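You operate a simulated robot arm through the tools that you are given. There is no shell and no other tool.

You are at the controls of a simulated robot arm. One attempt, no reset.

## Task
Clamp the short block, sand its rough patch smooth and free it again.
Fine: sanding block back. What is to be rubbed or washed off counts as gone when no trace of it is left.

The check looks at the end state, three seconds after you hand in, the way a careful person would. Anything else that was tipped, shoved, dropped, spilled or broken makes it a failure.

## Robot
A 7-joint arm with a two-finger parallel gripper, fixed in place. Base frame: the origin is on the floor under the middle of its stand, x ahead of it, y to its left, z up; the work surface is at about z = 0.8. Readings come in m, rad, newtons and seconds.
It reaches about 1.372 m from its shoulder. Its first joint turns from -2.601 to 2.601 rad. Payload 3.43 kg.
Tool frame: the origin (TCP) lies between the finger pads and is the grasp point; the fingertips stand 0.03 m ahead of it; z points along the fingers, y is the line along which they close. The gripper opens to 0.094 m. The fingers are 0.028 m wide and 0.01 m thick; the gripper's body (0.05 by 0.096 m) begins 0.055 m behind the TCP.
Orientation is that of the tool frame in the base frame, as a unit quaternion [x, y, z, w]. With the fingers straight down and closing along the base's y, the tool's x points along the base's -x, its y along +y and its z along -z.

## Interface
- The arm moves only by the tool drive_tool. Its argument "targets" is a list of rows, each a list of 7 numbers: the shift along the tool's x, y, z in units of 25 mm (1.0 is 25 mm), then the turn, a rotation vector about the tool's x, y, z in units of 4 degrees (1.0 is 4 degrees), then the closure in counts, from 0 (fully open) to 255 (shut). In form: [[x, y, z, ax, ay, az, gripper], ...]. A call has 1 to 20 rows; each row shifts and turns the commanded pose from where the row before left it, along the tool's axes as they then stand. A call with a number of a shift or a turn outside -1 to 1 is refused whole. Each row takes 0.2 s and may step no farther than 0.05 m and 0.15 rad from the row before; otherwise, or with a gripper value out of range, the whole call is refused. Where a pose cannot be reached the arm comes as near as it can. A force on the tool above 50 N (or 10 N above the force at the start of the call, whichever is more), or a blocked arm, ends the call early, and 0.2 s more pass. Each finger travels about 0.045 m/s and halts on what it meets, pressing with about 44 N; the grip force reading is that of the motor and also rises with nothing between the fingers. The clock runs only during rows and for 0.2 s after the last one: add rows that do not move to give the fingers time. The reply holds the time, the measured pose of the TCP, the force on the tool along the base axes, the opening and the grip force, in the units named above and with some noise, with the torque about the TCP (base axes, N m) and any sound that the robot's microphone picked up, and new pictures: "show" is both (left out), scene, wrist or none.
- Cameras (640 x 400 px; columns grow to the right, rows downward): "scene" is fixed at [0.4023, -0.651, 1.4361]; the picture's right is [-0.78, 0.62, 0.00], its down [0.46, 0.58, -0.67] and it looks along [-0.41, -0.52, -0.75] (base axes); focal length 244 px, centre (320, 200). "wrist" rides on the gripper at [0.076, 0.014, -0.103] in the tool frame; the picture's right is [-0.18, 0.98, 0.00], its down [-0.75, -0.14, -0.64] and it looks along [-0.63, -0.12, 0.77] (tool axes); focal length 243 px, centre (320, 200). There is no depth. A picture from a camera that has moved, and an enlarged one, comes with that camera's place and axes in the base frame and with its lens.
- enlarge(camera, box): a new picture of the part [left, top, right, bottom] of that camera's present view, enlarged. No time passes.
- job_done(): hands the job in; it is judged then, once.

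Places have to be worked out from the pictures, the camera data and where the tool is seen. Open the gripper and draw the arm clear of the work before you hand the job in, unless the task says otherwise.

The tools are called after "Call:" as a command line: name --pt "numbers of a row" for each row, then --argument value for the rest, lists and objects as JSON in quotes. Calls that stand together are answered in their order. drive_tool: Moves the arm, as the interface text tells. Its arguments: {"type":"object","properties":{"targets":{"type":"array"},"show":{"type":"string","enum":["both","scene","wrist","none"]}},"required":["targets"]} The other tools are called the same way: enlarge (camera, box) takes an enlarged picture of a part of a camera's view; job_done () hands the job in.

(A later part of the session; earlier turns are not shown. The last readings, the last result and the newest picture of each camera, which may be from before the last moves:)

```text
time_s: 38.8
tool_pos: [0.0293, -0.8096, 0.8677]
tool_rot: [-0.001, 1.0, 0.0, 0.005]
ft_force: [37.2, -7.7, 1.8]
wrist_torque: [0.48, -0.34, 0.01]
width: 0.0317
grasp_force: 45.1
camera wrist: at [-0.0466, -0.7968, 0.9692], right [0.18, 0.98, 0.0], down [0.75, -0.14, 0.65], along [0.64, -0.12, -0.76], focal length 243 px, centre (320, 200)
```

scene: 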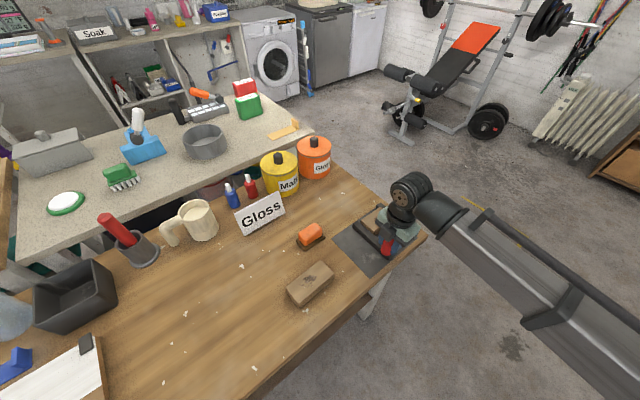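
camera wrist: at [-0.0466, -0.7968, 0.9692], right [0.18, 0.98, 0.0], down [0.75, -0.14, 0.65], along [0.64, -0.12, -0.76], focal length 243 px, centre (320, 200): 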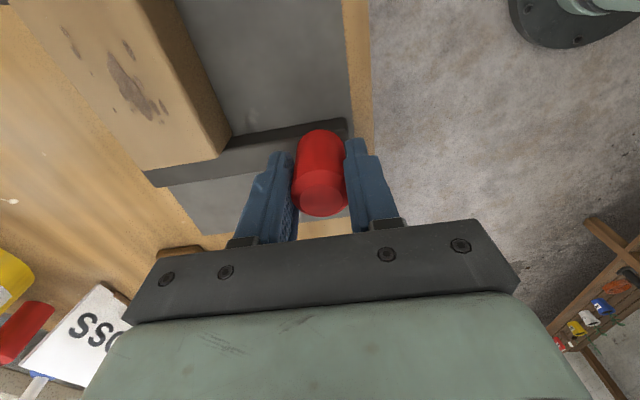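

The x force jumped to 37 N, so the block is pressed between both jaws. I open the fingers partly so they clear the block, and see whether the jaw holds.

Call:
drive_tool --pt "0 0 0 0 0 0 90" --pt "0 0 0 0 0 0 90" --pt "0 0 0 0 0 0 90" --pt "0 0 0 0 0 0 90" --show "wrist"

```text
time_s: 39.8
tool_pos: [0.027, -0.8096, 0.867]
tool_rot: [0.001, 1.0, 0.001, 0.001]
ft_force: [-1.0, -0.5, 0.4]
wrist_torque: [0.0, 0.01, 0.02]
width: 0.0609
grasp_force: 0.1
camera wrist: at [-0.049, -0.7964, 0.97], right [0.18, 0.98, 0.0], down [0.75, -0.14, 0.64], along [0.63, -0.12, -0.77], focal length 243 px, centre (320, 200)
```

wrist: 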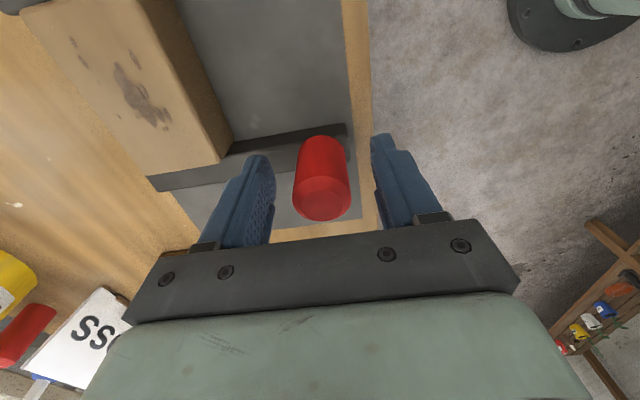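

The jaw seems to have stayed put. I raise the arm and move to view the clamp from the -x side.

Call:
drive_tool --pt "0 0 -1 0 0 0 90" --pt "0 0 -1 0 0 0 90" --pt "0 0 -1 0 0 0 60" --pt "0 0 -1 0 0 0 30" --pt "0 0 -1 0 0 0 0" --pt "0.6 -0.6 -0.8 0 0 0 0" --pt "0.6 -0.6 -0.8 0 0 0 0" --pt "0.6 -0.6 -0.8 0 0 0 0" --pt "0.6 -0.6 0 0 0 0 0" --pt "0 0 0 0 0 0 0"

Call:
enlarge --camera "wrist" --box '[240, 40, 420, 230]'

Call:
enlarge --camera "scene" --box '[320, 180, 440, 280]'

```text
time_s: 42.0
tool_pos: [-0.033, -0.8697, 1.0514]
tool_rot: [0.0, 1.0, 0.0, 0.001]
ft_force: [0.4, 0.6, -0.2]
wrist_torque: [-0.02, -0.03, 0.01]
width: 0.0938
grasp_force: 0.1
camera wrist: at [-0.1076, -0.8567, 1.1543], right [0.18, 0.98, 0.0], down [0.75, -0.14, 0.64], along [0.63, -0.12, -0.77], focal length 243 px, centre (320, 200)
```

scene: 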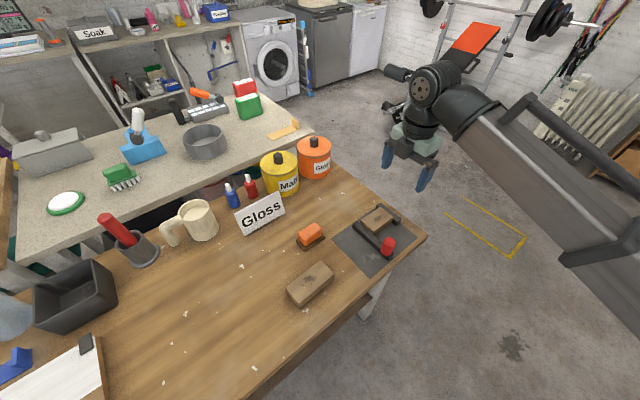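
wrist: 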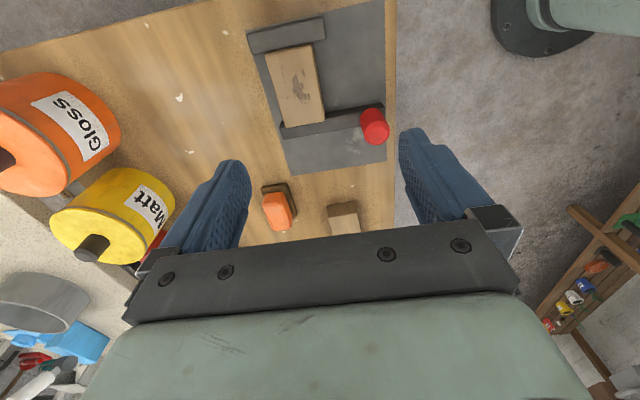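

```text
2.11 times, centred on (330, 135) of wrist
camera zoom: at [-0.1076, -0.8567, 1.1543], right [0.18, 0.98, 0.0], down [0.75, -0.14, 0.64], along [0.63, -0.12, -0.77], focal length 511 px, centre (299, 337)
```

zoom: 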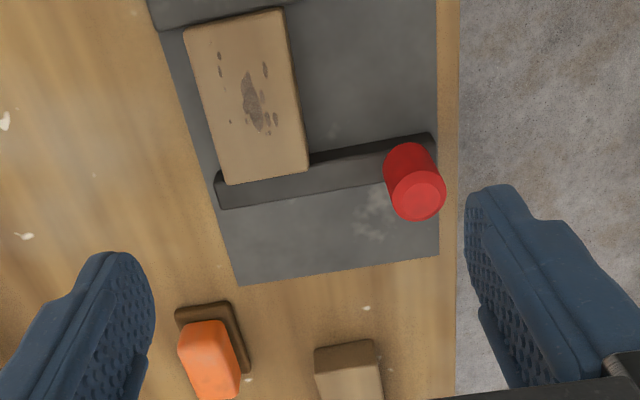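

```text
4.00 times, centred on (380, 230) of scene
camera zoom: at [0.4023, -0.651, 1.4361], right [-0.78, 0.62, 0.0], down [0.46, 0.58, -0.67], along [-0.41, -0.52, -0.75], focal length 974 px, centre (80, 80)
```

zoom: 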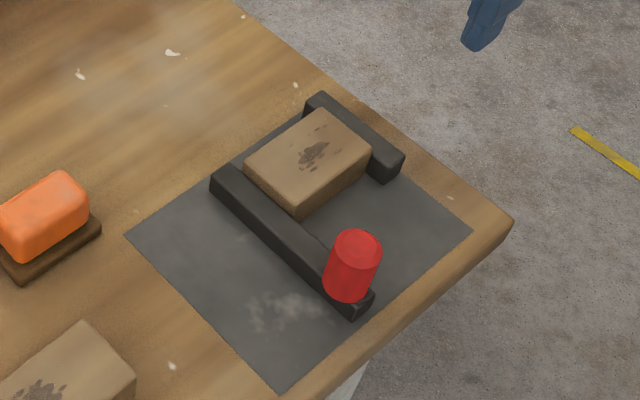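

The block sits square and snug between the fixed and sliding jaws. Next is the sanding block near (0.171, -0.989). I move above it at safe height.

Call:
drive_tool --pt "-0.8 -0.47 0 0 0 0 0" --pt "-0.8 -0.47 0 0 0 0 0" --pt "-0.8 -0.47 0 0 0 0 0" --pt "-0.8 -0.47 0 0 0 0 0" --pt "-0.8 -0.47 0 0 0 0 0" --pt "-0.8 -0.47 0 0 0 0 0" --pt "-0.8 -0.47 0 0 0 0 0" --pt "-0.8 -0.47 0 0 0 0 0" --pt "-0.8 -0.47 0 0 0 0 0" --pt "-0.8 -0.47 0.5 0 0 0 0" --pt "0 0 1 0 0 0 0" --pt "0 0 1 0 0 0 0" --pt "0 0 0 0 0 0 0"

Call:
enlarge --camera "wrist" --box '[240, 60, 400, 220]'

```text
time_s: 44.8
tool_pos: [0.1657, -0.9877, 0.9897]
tool_rot: [0.0, 1.0, -0.001, 0.0]
ft_force: [0.1, -0.3, 0.6]
wrist_torque: [0.01, -0.01, 0.01]
width: 0.0939
grasp_force: 0.1
camera wrist: at [0.0904, -0.9743, 1.0919], right [0.18, 0.98, 0.0], down [0.75, -0.14, 0.64], along [0.63, -0.12, -0.77], focal length 243 px, centre (320, 200)
```

scene: 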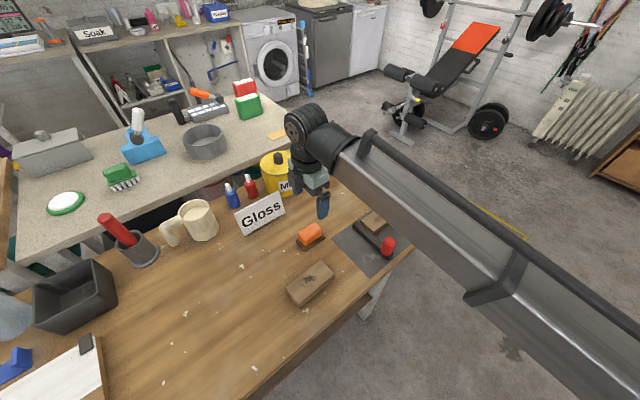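
wrist: 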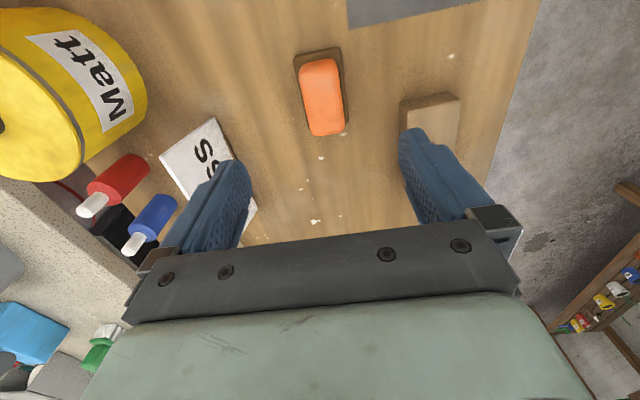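

```text
2.50 times, centred on (320, 140) of wrist
camera zoom: at [0.0904, -0.9743, 1.0919], right [0.18, 0.98, 0.0], down [0.75, -0.14, 0.64], along [0.63, -0.12, -0.77], focal length 606 px, centre (320, 350)
```

zoom: 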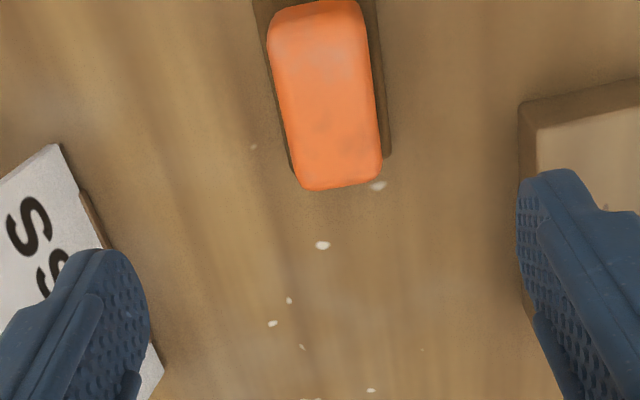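

Refined: sanding block centre about (0.171, -0.9865), orange grip 0.039 wide, and the dark base top at about 0.807. I centre and descend to z 0.846 with the fingers open.

Call:
drive_tool --pt "-0.2 0.04 1 0 0 0 0" --pt "0 0 1 0 0 0 0" --pt "0 0 1 0 0 0 0" --pt "0 0 1 0 0 0 0" --pt "0 0 1 0 0 0 0" --pt "0 0 0.7 0 0 0 0" --pt "0 0 0 0 0 0 0"

Call:
enlarge --camera "scene" --box '[270, 180, 370, 270]'

```text
time_s: 46.4
tool_pos: [0.1708, -0.9874, 0.847]
tool_rot: [0.0, 1.0, 0.0, 0.0]
ft_force: [-0.4, 0.5, 0.5]
wrist_torque: [-0.02, 0.0, 0.0]
width: 0.0943
grasp_force: 0.0
camera wrist: at [0.0961, -0.9743, 0.9494], right [0.18, 0.98, 0.0], down [0.75, -0.14, 0.64], along [0.63, -0.12, -0.77], focal length 243 px, centre (320, 200)
```

scene: 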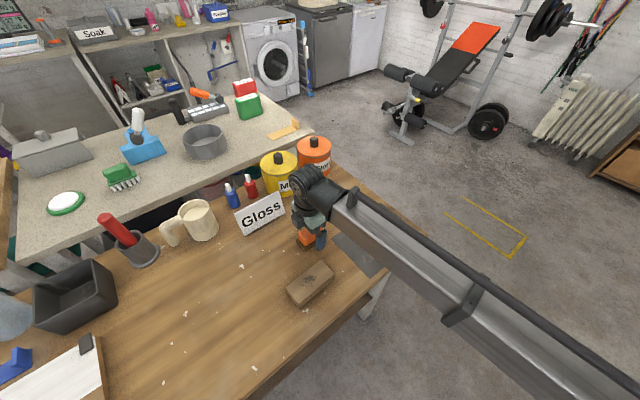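
wrist: 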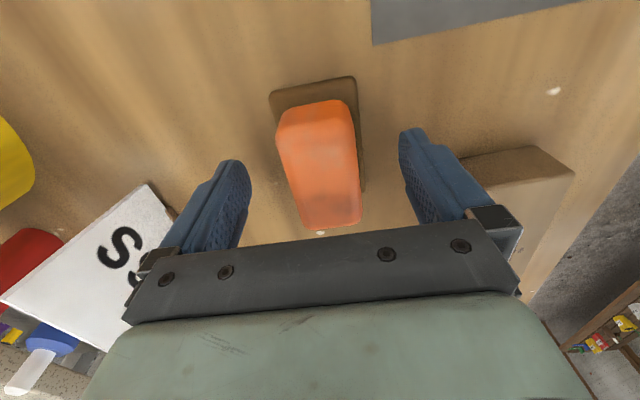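

```text
4.44 times, centred on (320, 225) of scene
camera zoom: at [0.4023, -0.651, 1.4361], right [-0.78, 0.62, 0.0], down [0.46, 0.58, -0.67], along [-0.41, -0.52, -0.75], focal length 1082 px, centre (320, 89)
```

zoom: 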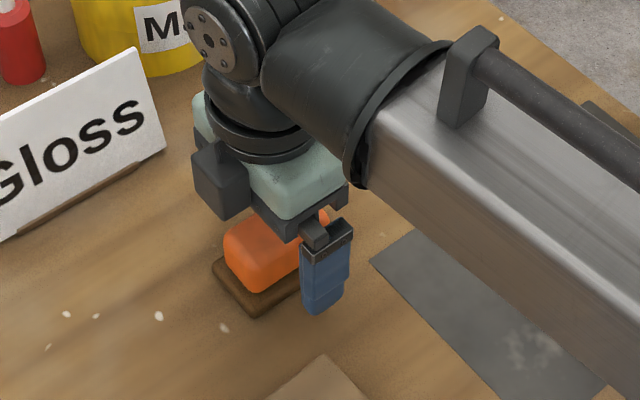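

The orange grip is centred between the fingers and its top is at about 0.84. I close on it.

Call:
drive_tool --pt "0 0 0 0 0 0 255" --pt "0 0 0 0 0 0 255" --pt "0 0 0 0 0 0 255" --pt "0 0 0 0 0 0 255" --pt "0 0 0 0 0 0 255" --pt "0 0 0 0 0 0 255" --show "wrist"

```text
time_s: 47.8
tool_pos: [0.1707, -0.9871, 0.8465]
tool_rot: [-0.001, 1.0, 0.0, 0.0]
ft_force: [0.3, 2.4, 3.5]
wrist_torque: [-0.01, 0.02, -0.05]
width: 0.0418
grasp_force: 44.1
camera wrist: at [0.0961, -0.9741, 0.9499], right [0.18, 0.98, 0.0], down [0.75, -0.14, 0.64], along [0.63, -0.12, -0.77], focal length 243 px, centre (320, 200)
```

wrist: 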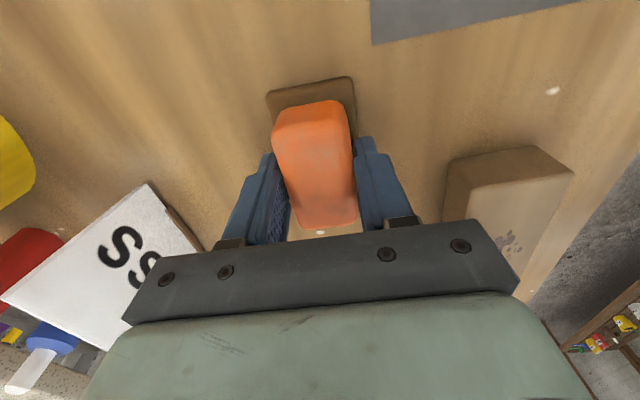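

The grip is good at 0.0418; I note the return pose as TCP (0.171, -0.987, 0.8465). I lift and see whether the dark base comes along.

Call:
drive_tool --pt "0 0 -0.4 0 0 0 255" --pt "0 0 -0.8 0 0 0 255" --pt "0 0 -1 0 0 0 255" --pt "0 0 -1 0 0 0 255" --pt "0 0 -1 0 0 0 255" --pt "0 0 0 0 0 0 255"

Call:
enlarge --camera "scene" --box '[270, 180, 370, 270]'

Call:
enlarge --camera "wrist" --box '[220, 50, 420, 240]'

```text
time_s: 49.2
tool_pos: [0.1717, -0.9879, 0.9515]
tool_rot: [0.0, 1.0, 0.0, 0.0]
ft_force: [0.2, -0.1, -0.7]
wrist_torque: [-0.03, 0.0, 0.01]
width: 0.0418
grasp_force: 43.9
camera wrist: at [0.0965, -0.9747, 1.0545], right [0.18, 0.98, 0.0], down [0.75, -0.14, 0.64], along [0.63, -0.12, -0.77], focal length 243 px, centre (320, 200)
```

scene: 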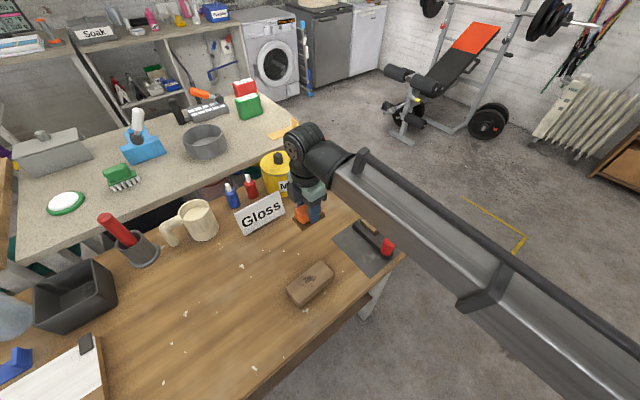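
wrist: 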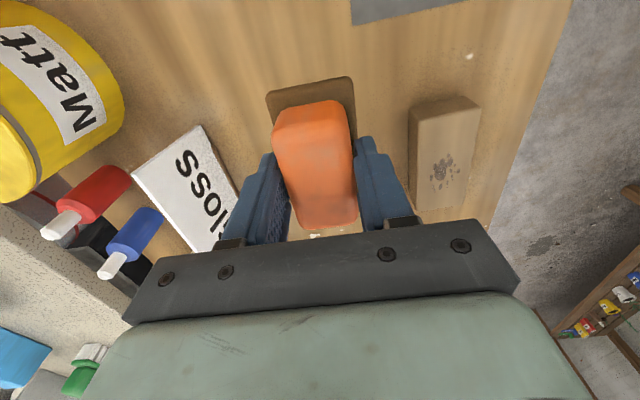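

```text
4.44 times, centred on (320, 225) of scene
camera zoom: at [0.4023, -0.651, 1.4361], right [-0.78, 0.62, 0.0], down [0.46, 0.58, -0.67], along [-0.41, -0.52, -0.75], focal length 1082 px, centre (320, 89)
```

zoom: 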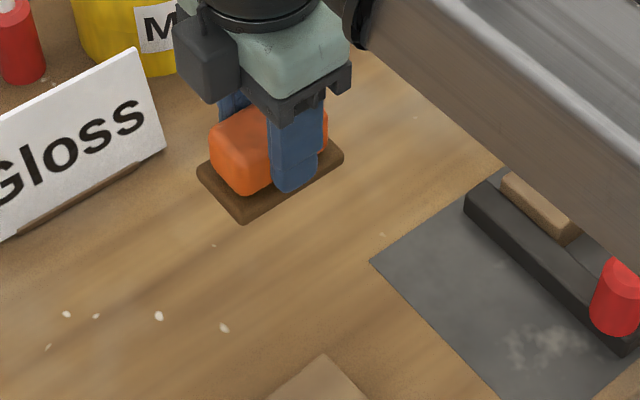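

```text
2.11 times, centred on (320, 145) of wrist
camera zoom: at [0.0965, -0.9747, 1.0545], right [0.18, 0.98, 0.0], down [0.75, -0.14, 0.64], along [0.63, -0.12, -0.77], focal length 511 px, centre (320, 316)
```

zoom: 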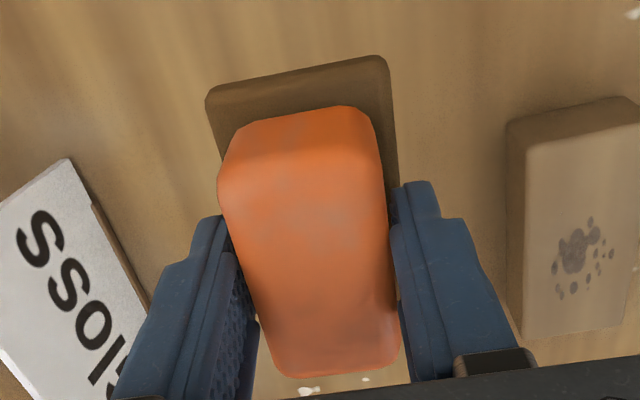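

The dark base is part of the sanding block and lifts with it. I carry it over the clamped block, to about (-0.0245, -0.901), and lower to just above contact.

Call:
drive_tool --pt "0.98 0.435 0 0 0 0 255" --pt "0.98 0.435 0 0 0 0 255" --pt "0.98 0.435 0 0 0 0 255" --pt "0.98 0.435 0 0 0 0 255" --pt "0.98 0.435 0 0 0 0 255" --pt "0.98 0.435 0 0 0 0 255" --pt "0.98 0.435 0 0 0 0 255" --pt "0.98 0.435 0 0 0 0 255" --pt "0 0 1 0 0 0 255" --pt "0 0 1 0 0 0 255" --pt "0 0 0 0 0 0 255"

Call:
enlarge --camera "scene" --box '[320, 160, 440, 270]'

Call:
enlarge --camera "wrist" --box '[220, 0, 420, 240]'

```text
time_s: 51.6
tool_pos: [-0.0239, -0.9003, 0.9016]
tool_rot: [0.0, 1.0, 0.0, 0.0]
ft_force: [0.0, 0.0, -0.9]
wrist_torque: [0.02, 0.0, 0.01]
width: 0.0416
grasp_force: 44.1
camera wrist: at [-0.0992, -0.8864, 1.0045], right [0.18, 0.98, 0.0], down [0.75, -0.14, 0.64], along [0.63, -0.12, -0.77], focal length 243 px, centre (320, 200)
```

scene: 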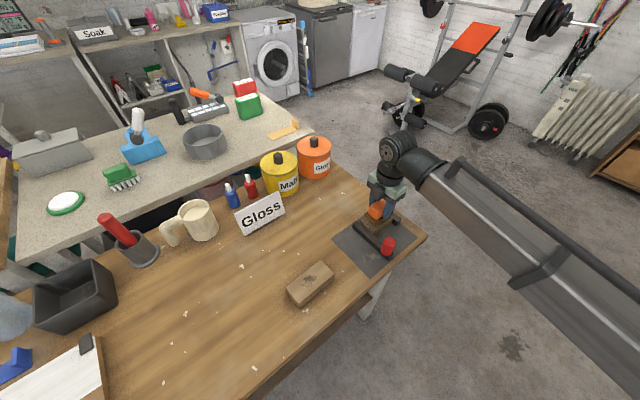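
wrist: 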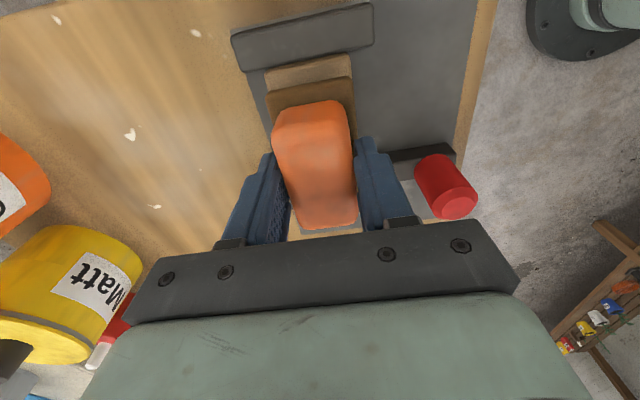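

```text
3.64 times, centred on (380, 215) of scene
camera zoom: at [0.4023, -0.651, 1.4361], right [-0.78, 0.62, 0.0], down [0.46, 0.58, -0.67], along [-0.41, -0.52, -0.75], focal length 886 px, centre (102, 146)
```

zoom: 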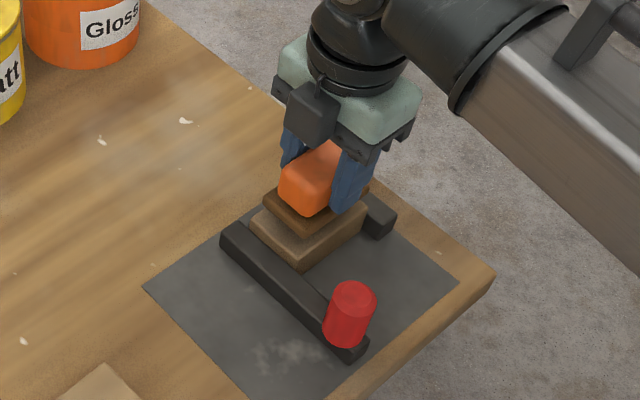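

```text
1.67 times, centred on (320, 120) of wrist
camera zoom: at [-0.0992, -0.8864, 1.0045], right [0.18, 0.98, 0.0], down [0.75, -0.14, 0.64], along [0.63, -0.12, -0.77], focal length 404 px, centre (320, 333)
```

zoom: 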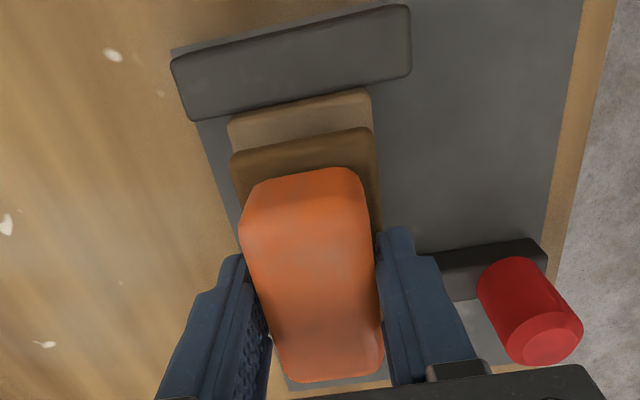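

The sander is squarely above the clamped block. I lower it in small steps until it touches.

Call:
drive_tool --pt "0 0 0.3 0 0 0 255" --pt "0 0 0.2 0 0 0 255" --pt "0 0 0 0 0 0 255" --show "none"

Call:
drive_tool --pt "0 0 0.08 0 0 0 255" --pt "0 0 0.08 0 0 0 255" --pt "0 0 0 0 0 0 255" --show "none"

```text
time_s: 52.4
tool_pos: [-0.0246, -0.8999, 0.8897]
tool_rot: [0.0, 1.0, 0.0, 0.0]
ft_force: [0.1, -0.6, -1.4]
wrist_torque: [0.03, 0.01, 0.02]
width: 0.0418
grasp_force: 44.4
```

```text
time_s: 53.2
tool_pos: [-0.0233, -0.8993, 0.8847]
tool_rot: [0.0, 1.0, 0.0, 0.0]
ft_force: [0.4, -0.3, -1.3]
wrist_torque: [0.02, -0.02, 0.0]
width: 0.0417
grasp_force: 44.1
```

No contact at z 0.885, so I continue down in 1 mm steps.

Call:
drive_tool --pt "0 0 0.04 0 0 0 255" --pt "0 0 0.04 0 0 0 255" --pt "0 0 0 0 0 0 255" --show "none"

Call:
drive_tool --pt "0 0 0.04 0 0 0 255" --pt "0 0 0 0 0 0 255" --show "none"

Call:
drive_tool --pt "0 0 0.04 0 0 0 255" --pt "0 0 0 0 0 0 255" --show "none"

```text
time_s: 54.0
tool_pos: [-0.0235, -0.8998, 0.8839]
tool_rot: [0.001, 1.0, 0.0, -0.001]
ft_force: [0.6, 0.1, 0.5]
wrist_torque: [-0.02, 0.01, 0.03]
width: 0.0419
grasp_force: 44.2
```

```text
time_s: 54.6
tool_pos: [-0.0246, -0.8981, 0.8832]
tool_rot: [0.0, 1.0, -0.002, 0.0]
ft_force: [-1.4, 0.0, 6.7]
wrist_torque: [-0.19, 0.05, 0.0]
width: 0.0417
grasp_force: 43.5
```

```text
time_s: 55.2
tool_pos: [-0.0239, -0.8991, 0.8824]
tool_rot: [0.0, 1.0, -0.001, 0.0]
ft_force: [-0.3, 1.3, 23.0]
wrist_torque: [-0.15, 0.01, 0.0]
width: 0.042
grasp_force: 44.1
```

Contact came at z about 0.883 with 23 N. I ease off slightly and make a first set of back-and-forth strokes along x.

Call:
drive_tool --pt "0 0 -0.015 0 0 0 255" --pt "0.5 0 0 0 0 0 255" --pt "-0.5 0 0 0 0 0 255" --pt "-0.5 0 0 0 0 0 255" --pt "0.5 0 0 0 0 0 255" --pt "0.5 0 0 0 0 0 255" --pt "-0.5 0 0 0 0 0 255" --pt "-0.5 0 0 0 0 0 255" --pt "0.5 0 0 0 0 0 255" --pt "0 0 0 0 0 0 255" --show "wrist"

```text
time_s: 57.4
tool_pos: [-0.0235, -0.8989, 0.8827]
tool_rot: [0.0, 1.0, 0.0, 0.001]
ft_force: [8.2, 1.2, 17.3]
wrist_torque: [-0.06, -0.17, 0.04]
width: 0.0419
grasp_force: 44.2
camera wrist: at [-0.0994, -0.8862, 0.9853], right [0.18, 0.98, 0.0], down [0.75, -0.14, 0.64], along [0.63, -0.12, -0.77], focal length 243 px, centre (320, 200)
```

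wrist: 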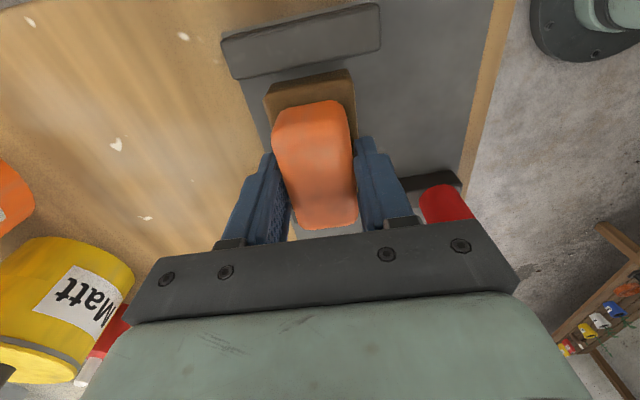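

The pressure is good: 17 N down and about 8 N of rubbing drag, with the block still in place. I continue with longer x strokes, then y strokes.

Call:
drive_tool --pt "0.6 0.2 0 0 0 0 255" --pt "-0.6 0 0 0 0 0 255" --pt "-0.6 0 0 0 0 0 255" --pt "0.6 0 0 0 0 0 255" --pt "0.6 -0.2 0 0 0 0 255" --pt "-0.6 0 0 0 0 0 255" --pt "-0.6 0 0 0 0 0 255" --pt "0.6 0 0 0 0 0 255" --pt "0.6 -0.2 0 0 0 0 255" --pt "-0.6 0 0 0 0 0 255" --pt "-0.6 0 0 0 0 0 255" --pt "0.6 0.2 0 0 0 0 255" --pt "0 0.4 0 0 0 0 255" --pt "0 -0.4 0 0 0 0 255" --pt "0 -0.4 0 0 0 0 255" --pt "0 0.4 0 0 0 0 255" --pt "0 0.4 0 0 0 0 255" --pt "0 -0.4 0 0 0 0 255" --pt "0 -0.4 0 0 0 0 255" --pt "0 0.4 0 0 0 0 255" --show "wrist"

```text
time_s: 61.6
tool_pos: [-0.0247, -0.8987, 0.8827]
tool_rot: [0.0, 1.0, -0.001, 0.0]
ft_force: [0.5, -4.4, 10.2]
wrist_torque: [-0.18, 0.02, -0.03]
width: 0.042
grasp_force: 43.6
camera wrist: at [-0.0995, -0.8863, 0.9852], right [0.18, 0.98, 0.0], down [0.75, -0.14, 0.64], along [0.63, -0.12, -0.77], focal length 243 px, centre (320, 200)
```

wrist: 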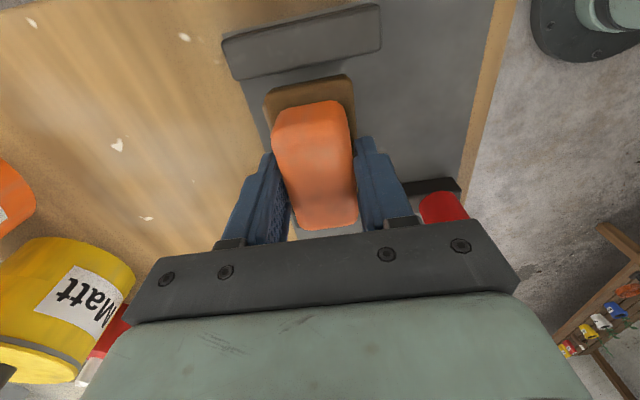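

I lift the sander and shift it in +x to inspect how much of the patch is left.

Call:
drive_tool --pt "0 0 -0.6 0 0 0 255" --pt "0 0 -1 0 0 0 255" --pt "0 0 -1 0 0 0 255" --pt "-1 0 0 0 0 0 255" --pt "-1 0 0 0 0 0 255" --pt "-1 0 0 0 0 0 255" --pt "-1 0 0 0 0 0 255" --pt "0 0 0 0 0 0 255"

Call:
enlarge --camera "wrist" --box '[240, 0, 400, 120]'

Call:
enlarge --camera "scene" --box '[350, 190, 420, 250]'

```text
time_s: 63.4
tool_pos: [0.0744, -0.8996, 0.947]
tool_rot: [0.001, 1.0, 0.0, 0.0]
ft_force: [0.2, -0.3, -2.0]
wrist_torque: [0.02, -0.03, 0.0]
width: 0.0416
grasp_force: 44.5
camera wrist: at [-0.0001, -0.8872, 1.0497], right [0.19, 0.98, 0.0], down [0.75, -0.14, 0.64], along [0.63, -0.12, -0.77], focal length 243 px, centre (320, 200)
```

scene: 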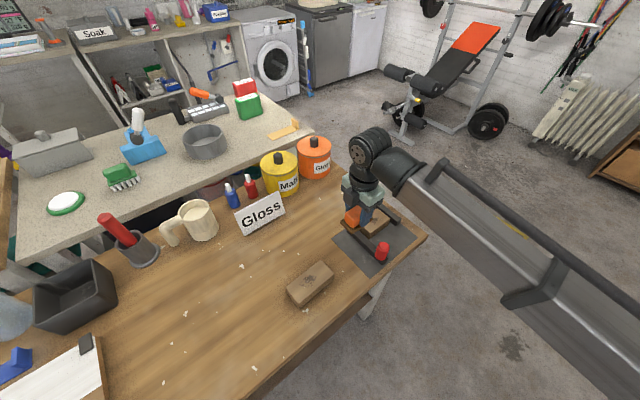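
wrist: 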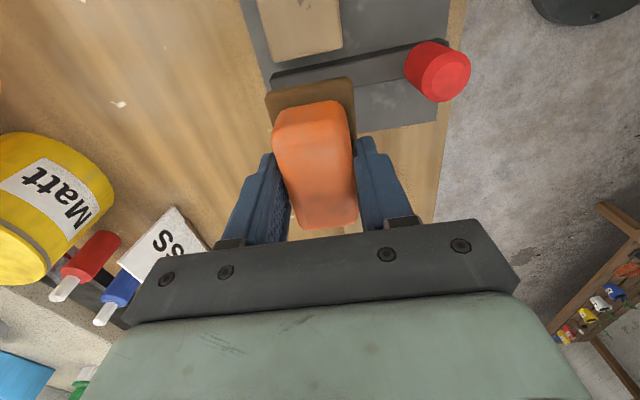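

```text
3.33 times, centred on (320, 60) of wrist
camera zoom: at [-0.0001, -0.8872, 1.0497], right [0.19, 0.98, 0.0], down [0.75, -0.14, 0.64], along [0.63, -0.12, -0.77], focal length 809 px, centre (320, 667)
```

zoom: 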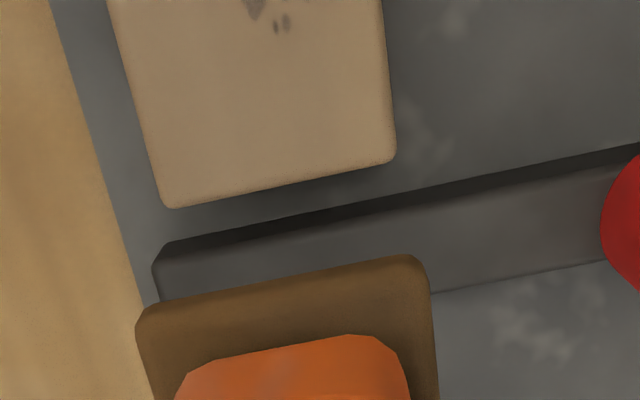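

```text
6.67 times, centred on (385, 220) of scene
camera zoom: at [0.4023, -0.651, 1.4361], right [-0.78, 0.62, 0.0], down [0.46, 0.58, -0.67], along [-0.41, -0.52, -0.75], focal length 1623 px, centre (-113, 67)
```

zoom: 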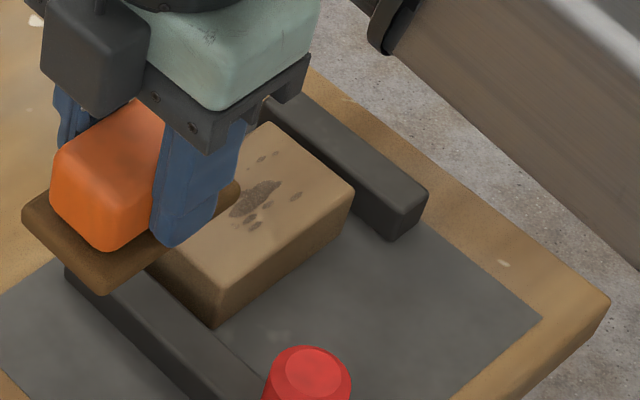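

The block and jaw have moved: the block's end is now near x 0.031 and the jaw face near 0.045. The rubbing drag pushed the jaw back, so the jaw was not locked. I look closely at the knob for a locking feature.

Call:
enlarge --camera "scene" --box '[365, 235, 405, 270]'

Call:
enlarge --camera "wrist" --box '[390, 25, 490, 115]'

```text
11.43 times, centred on (385, 252) of scene
camera zoom: at [0.4023, -0.651, 1.4361], right [-0.78, 0.62, 0.0], down [0.46, 0.58, -0.67], along [-0.41, -0.52, -0.75], focal length 2783 px, centre (-423, -400)
```

zoom: 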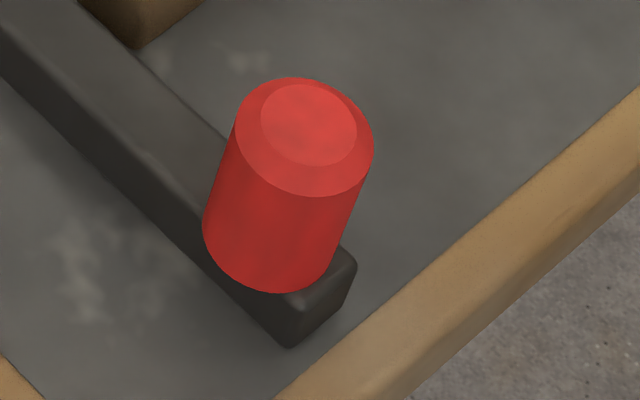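

```text
4.44 times, centred on (440, 70) of wrist
camera zoom: at [-0.0001, -0.8872, 1.0497], right [0.19, 0.98, 0.0], down [0.75, -0.14, 0.64], along [0.63, -0.12, -0.77], focal length 1078 px, centre (-213, 778)
```

zoom: 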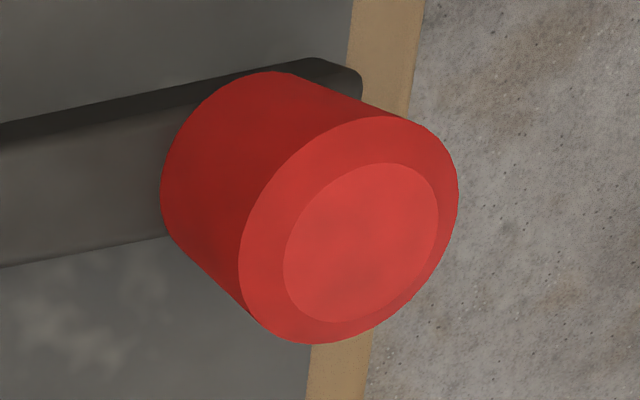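

The knob is plain and round, with no visible lock, so the jaw simply holds by slide friction of about 4 N and needs lighter rubbing. I first put the sander back at its exact spot so that I can re-clamp the block.

Call:
drive_tool --pt "-0.96 -0.87 0 0 0 0 255" --pt "-0.96 -0.87 0 0 0 0 255" --pt "-0.96 -0.87 0 0 0 0 255" --pt "-0.96 -0.87 0 0 0 0 255" --pt "0 0 1 0 0 0 255" --pt "0 0 1 0 0 0 255" --pt "0 0 1 0 0 0 255" --pt "0 0 0.6 0 0 0 255" --pt "0 0 0.3 0 0 0 255" --pt "0 0 0 0 0 0 255" --show "both"

```text
time_s: 65.6
tool_pos: [0.1713, -0.987, 0.8479]
tool_rot: [0.0, 1.0, 0.0, 0.0]
ft_force: [0.1, -0.3, -1.0]
wrist_torque: [-0.02, -0.01, -0.01]
width: 0.0419
grasp_force: 43.8
camera wrist: at [0.0962, -0.9742, 0.9509], right [0.18, 0.98, 0.0], down [0.75, -0.14, 0.64], along [0.63, -0.12, -0.77], focal length 243 px, centre (320, 200)
```

scene: 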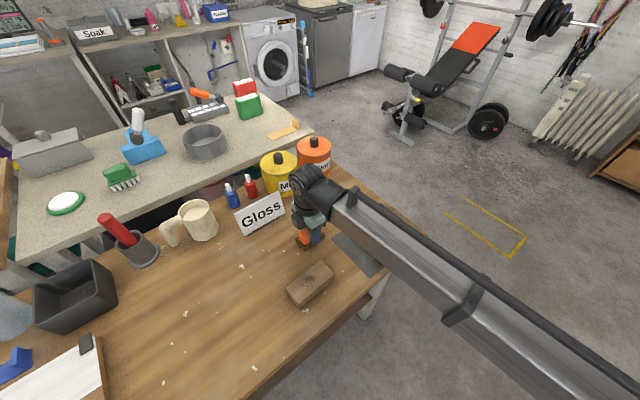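
wrist: 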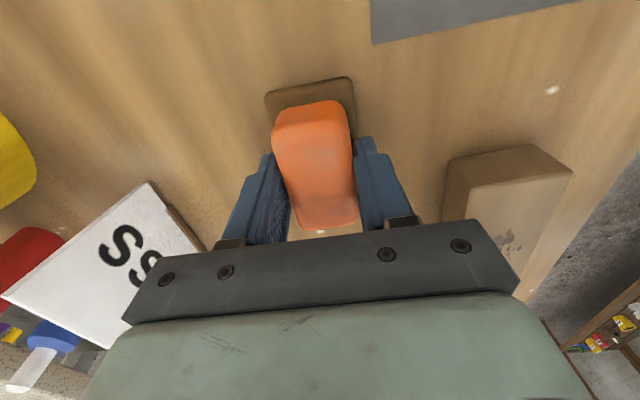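

I am just above the rest position at z 0.848 with no contact yet. I lower another 2 mm in steps until light contact.

Call:
drive_tool --pt "0 0 0.04 0 0 0 255" --pt "0 0 0 0 0 0 255" --show "none"

Call:
drive_tool --pt "0 0 0.04 0 0 0 255" --pt "0 0 0 0 0 0 255" --show "none"

```text
time_s: 66.2
tool_pos: [0.1724, -0.9881, 0.8474]
tool_rot: [0.0, 1.0, 0.0, 0.0]
ft_force: [0.0, -0.3, -0.7]
wrist_torque: [-0.03, 0.01, 0.02]
width: 0.0419
grasp_force: 44.3
```

```text
time_s: 66.8
tool_pos: [0.171, -0.9877, 0.8474]
tool_rot: [0.0, 1.0, 0.0, 0.0]
ft_force: [0.7, 0.1, -1.4]
wrist_torque: [-0.02, 0.02, 0.01]
width: 0.0417
grasp_force: 44.1
```

Call:
drive_tool --pt "0 0 0.04 0 0 0 255" --pt "0 0 0 0 0 0 255" --show "none"

```text
time_s: 67.4
tool_pos: [0.172, -0.9866, 0.8447]
tool_rot: [0.0, 1.0, 0.0, 0.0]
ft_force: [0.1, 0.6, 1.4]
wrist_torque: [0.03, 0.06, -0.03]
width: 0.0418
grasp_force: 43.3
```

The sander is just touching the table, so I release it, rise, and head back to the knob, which I estimate now at about (0.055, -0.811).

Call:
drive_tool --pt "0 0 0 0 0 0 100" --pt "0 0 0 0 0 0 50" --pt "0 0 0 0 0 0 0" --pt "0 0 0 0 0 0 0" --pt "0 0 -0.6 0 0 0 0" --pt "0 0 -1 0 0 0 0" --pt "0 0 -1 0 0 0 0" --pt "0 0 -1 0 0 0 0" --pt "0 0 -1 0 0 0 0" --pt "0.7 0.9 0 0 0 0 0" --pt "0.7 0.9 0 0 0 0 0" --pt "0.7 0.9 0 0 0 0 0" --pt "0.7 0.9 0 0 0 0 0" --pt "0.7 0.9 0 0 0 0 0" --pt "0.7 0.9 0 0 0 0 0" --pt "0.7 0.9 0 0 0 0 0" --pt "0 0.7 0 0 0 0 0" --pt "0 0 0 0 0 0 0"

Call:
enlarge --camera "wrist" --box '[160, 0, 400, 180]'

Call:
enlarge --camera "scene" --box '[280, 190, 430, 280]'

```text
time_s: 71.2
tool_pos: [0.0509, -0.8127, 0.9623]
tool_rot: [0.0, 1.0, 0.0, 0.0]
ft_force: [0.4, -0.1, -0.6]
wrist_torque: [0.0, 0.02, 0.01]
width: 0.0939
grasp_force: 0.1
camera wrist: at [-0.0249, -0.7988, 1.065], right [0.18, 0.98, 0.0], down [0.75, -0.14, 0.64], along [0.63, -0.12, -0.77], focal length 243 px, centre (320, 200)
```

scene: 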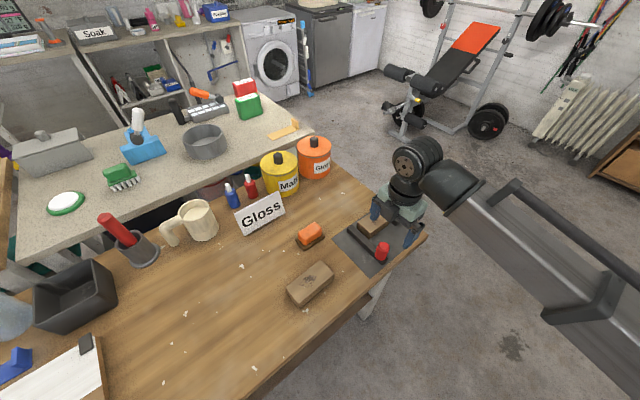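
wrist: 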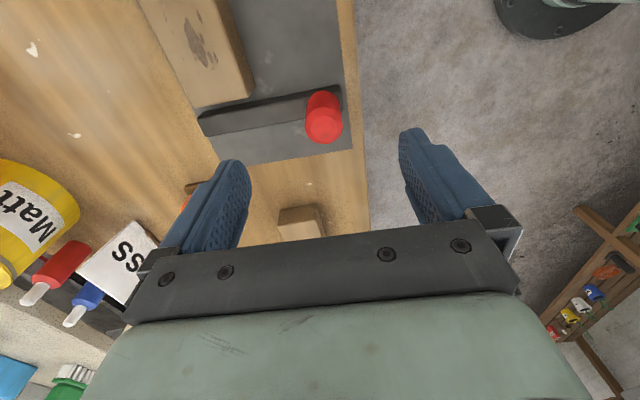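

```text
2.22 times, centred on (280, 90) of wrist
camera zoom: at [-0.0249, -0.7988, 1.065], right [0.18, 0.98, 0.0], down [0.75, -0.14, 0.64], along [0.63, -0.12, -0.77], focal length 539 px, centre (409, 444)
```

zoom: 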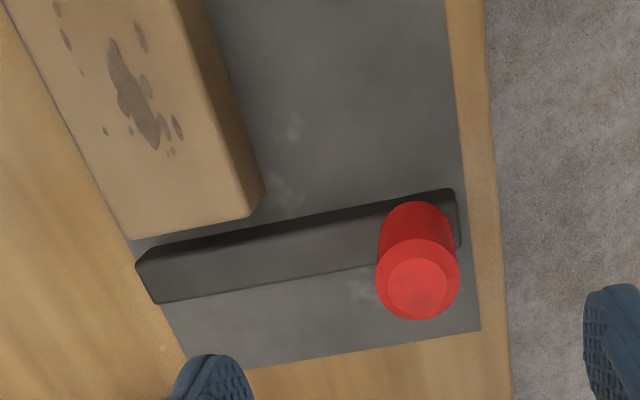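

```text
4.27 times, centred on (355, 235) of scene
camera zoom: at [0.4023, -0.651, 1.4361], right [-0.78, 0.62, 0.0], down [0.46, 0.58, -0.67], along [-0.41, -0.52, -0.75], focal length 1039 px, centre (171, 51)
```

zoom: 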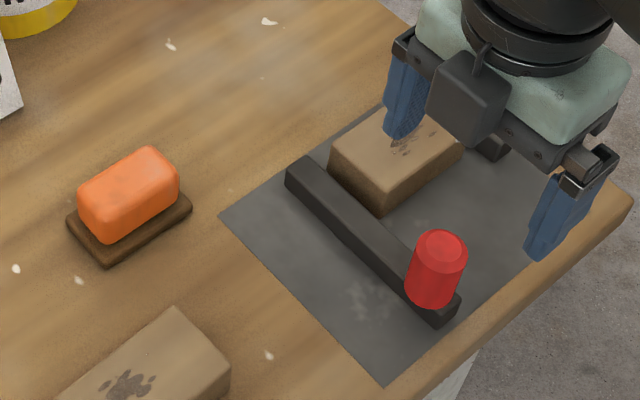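

The patch on the short block is already paler than on the long one, so rubbing works. The sander is back in its place and the knob is now at about (0.0576, -0.811). I descend and grip the knob.

Call:
drive_tool --pt "-0.27 0.07 1 0 0 0 0" --pt "0 0 1 0 0 0 0" --pt "0 0 1 0 0 0 0" --pt "0 0 0.76 0 0 0 0" --pt "0 0 0 0 0 0 0" --pt "0 0 0 0 0 0 255" --pt "0 0 0 0 0 0 255" --pt "0 0 0 0 0 0 255" --pt "0 0 0 0 0 0 255" --pt "0 0 0 0 0 0 255" --pt "0 0 0 0 0 0 255" --show "wrist"

```text
time_s: 73.6
tool_pos: [0.057, -0.8101, 0.8658]
tool_rot: [0.0, 1.0, 0.001, 0.0]
ft_force: [-0.2, 5.3, -2.4]
wrist_torque: [-0.61, -0.06, 0.0]
width: 0.0316
grasp_force: 44.3
camera wrist: at [-0.0192, -0.7967, 0.9692], right [0.18, 0.98, 0.0], down [0.75, -0.14, 0.64], along [0.63, -0.12, -0.77], focal length 243 px, centre (320, 200)
```

wrist: 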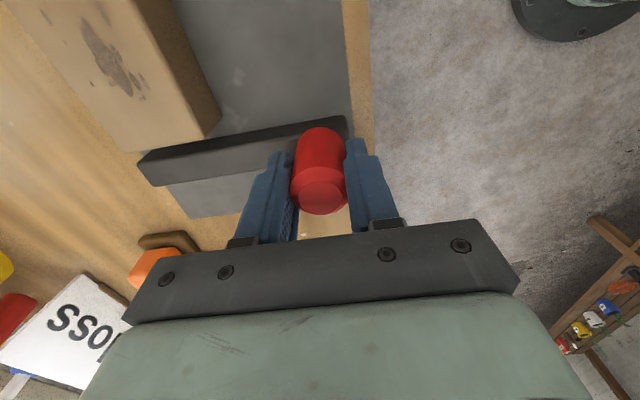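

The knob is gripped. I slide the jaw 20 mm toward the block, then finish slowly.

Call:
drive_tool --pt "0.2 0 0 0 0 0 255" --pt "0.2 0 0 0 0 0 255" --pt "0.2 0 0 0 0 0 255" --pt "0.2 0 0 0 0 0 255" --pt "0 0 0 0 0 0 255" --show "none"

Call:
drive_tool --pt "0.08 0 0 0 0 0 255" --pt "0.08 0 0 0 0 0 255" --pt "0 0 0 0 0 0 255" --show "none"

```text
time_s: 74.8
tool_pos: [0.0376, -0.8087, 0.8663]
tool_rot: [0.0, 1.0, 0.0, 0.0]
ft_force: [5.0, -2.4, 5.8]
wrist_torque: [0.94, -0.01, 0.02]
width: 0.0318
grasp_force: 45.3
```

```text
time_s: 75.6
tool_pos: [0.0321, -0.8108, 0.8671]
tool_rot: [0.0, 1.0, 0.0, 0.0]
ft_force: [4.8, -3.0, -0.2]
wrist_torque: [0.53, -0.42, 0.13]
width: 0.0316
grasp_force: 44.7
```

Call:
drive_tool --pt "0.05 0 0 0 0 0 255" --pt "0.05 0 0 0 0 0 255" --pt "0 0 0 0 0 0 255" --show "none"

Call:
drive_tool --pt "0.04 0 0 0 0 0 255" --pt "0 0 0 0 0 0 255" --show "wrist"

```text
time_s: 76.4
tool_pos: [0.0322, -0.8091, 0.8669]
tool_rot: [-0.001, 1.0, 0.0, 0.001]
ft_force: [25.5, 4.0, -11.7]
wrist_torque: [-0.91, 0.52, -0.05]
width: 0.0317
grasp_force: 44.9
```

```text
time_s: 77.0
tool_pos: [0.0321, -0.81, 0.8661]
tool_rot: [-0.001, 1.0, 0.001, 0.004]
ft_force: [34.1, 8.6, -17.3]
wrist_torque: [-0.69, -0.11, -0.04]
width: 0.0318
grasp_force: 44.9
camera wrist: at [-0.0445, -0.7969, 0.9689], right [0.18, 0.98, 0.0], down [0.75, -0.14, 0.65], along [0.64, -0.12, -0.76], focal length 243 px, centre (320, 200)
```

wrist: 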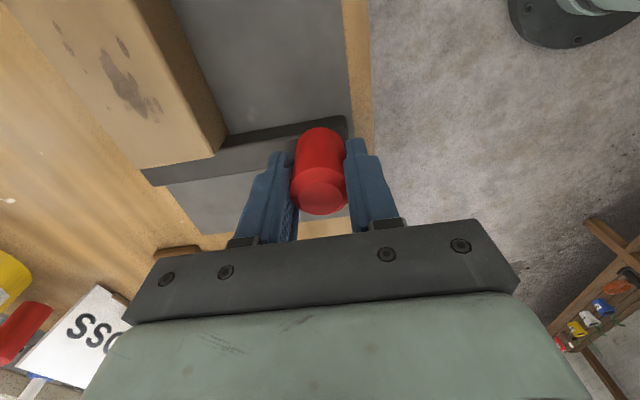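

The block is pressed again with 34 N. I test whether the knob turns as a lock, with a small twist about the vertical, and watch the torque.

Call:
drive_tool --pt "0 0 0 0 0 0.5 255" --pt "0 0 0 0 0 0.5 255" --pt "0 0 0 0 0 0 255" --show "none"

```text
time_s: 77.8
tool_pos: [0.0301, -0.8098, 0.8663]
tool_rot: [0.036, 0.999, 0.001, 0.003]
ft_force: [23.5, 13.2, -18.6]
wrist_torque: [-0.94, -0.97, 0.15]
width: 0.0315
grasp_force: 44.9
```

The twist met very little torque (0.15 N m). I turn further clockwise to see whether it tightens.

Call:
drive_tool --pt "0 0 0 0 0 1 255" --pt "0 0 0 0 0 1 255" --pt "0 0 0 0 0 1 255" --pt "0 0 0 0 0 1 255" --pt "0 0 0 0 0 1 255" --pt "0 0 0 0 0 0 255" --show "wrist"

```text
time_s: 79.2
tool_pos: [0.0306, -0.8102, 0.8676]
tool_rot: [0.21, 0.978, 0.002, 0.002]
ft_force: [30.5, 25.4, -1.4]
wrist_torque: [-0.36, 0.33, 0.53]
width: 0.031
grasp_force: 44.8
camera wrist: at [-0.0329, -0.7663, 0.9704], right [0.57, 0.82, 0.0], down [0.63, -0.44, 0.64], along [0.53, -0.36, -0.77], focal length 243 px, centre (320, 200)
```

wrist: 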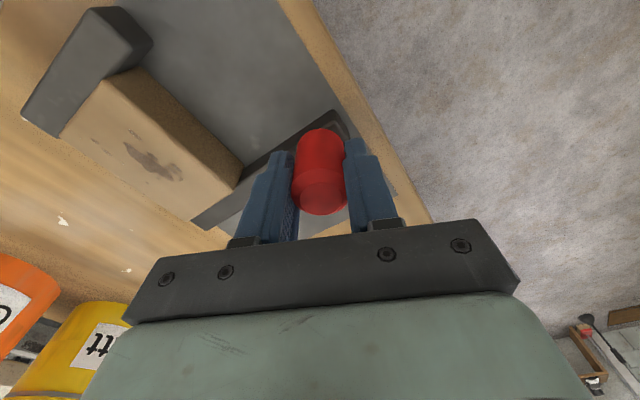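

It only meets sliding friction, so there is no turning lock. I turn back to zero and check the clamping force.

Call:
drive_tool --pt "0 0 0 0 0 -1 255" --pt "0 0 0 0 0 -1 255" --pt "0 0 0 0 0 -1 255" --pt "0 0 0 0 0 -1 255" --pt "0 0 0 0 0 -1 255" --pt "0 0 0 0 0 -1 255" --pt "0 0 0 0 0 0 255" --show "wrist"

```text
time_s: 80.8
tool_pos: [0.0304, -0.8096, 0.8677]
tool_rot: [0.0, 1.0, 0.0, 0.002]
ft_force: [22.7, 15.4, 2.8]
wrist_torque: [0.37, -0.51, -0.19]
width: 0.0318
grasp_force: 44.8
camera wrist: at [-0.0466, -0.7968, 0.9704], right [0.18, 0.98, 0.0], down [0.75, -0.14, 0.64], along [0.63, -0.12, -0.76], focal length 243 px, centre (320, 200)
```

wrist: 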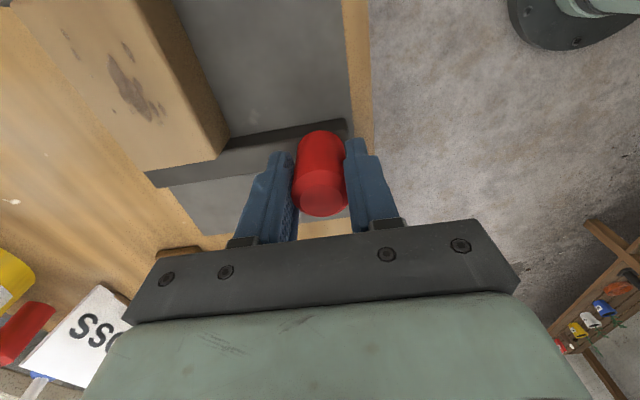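

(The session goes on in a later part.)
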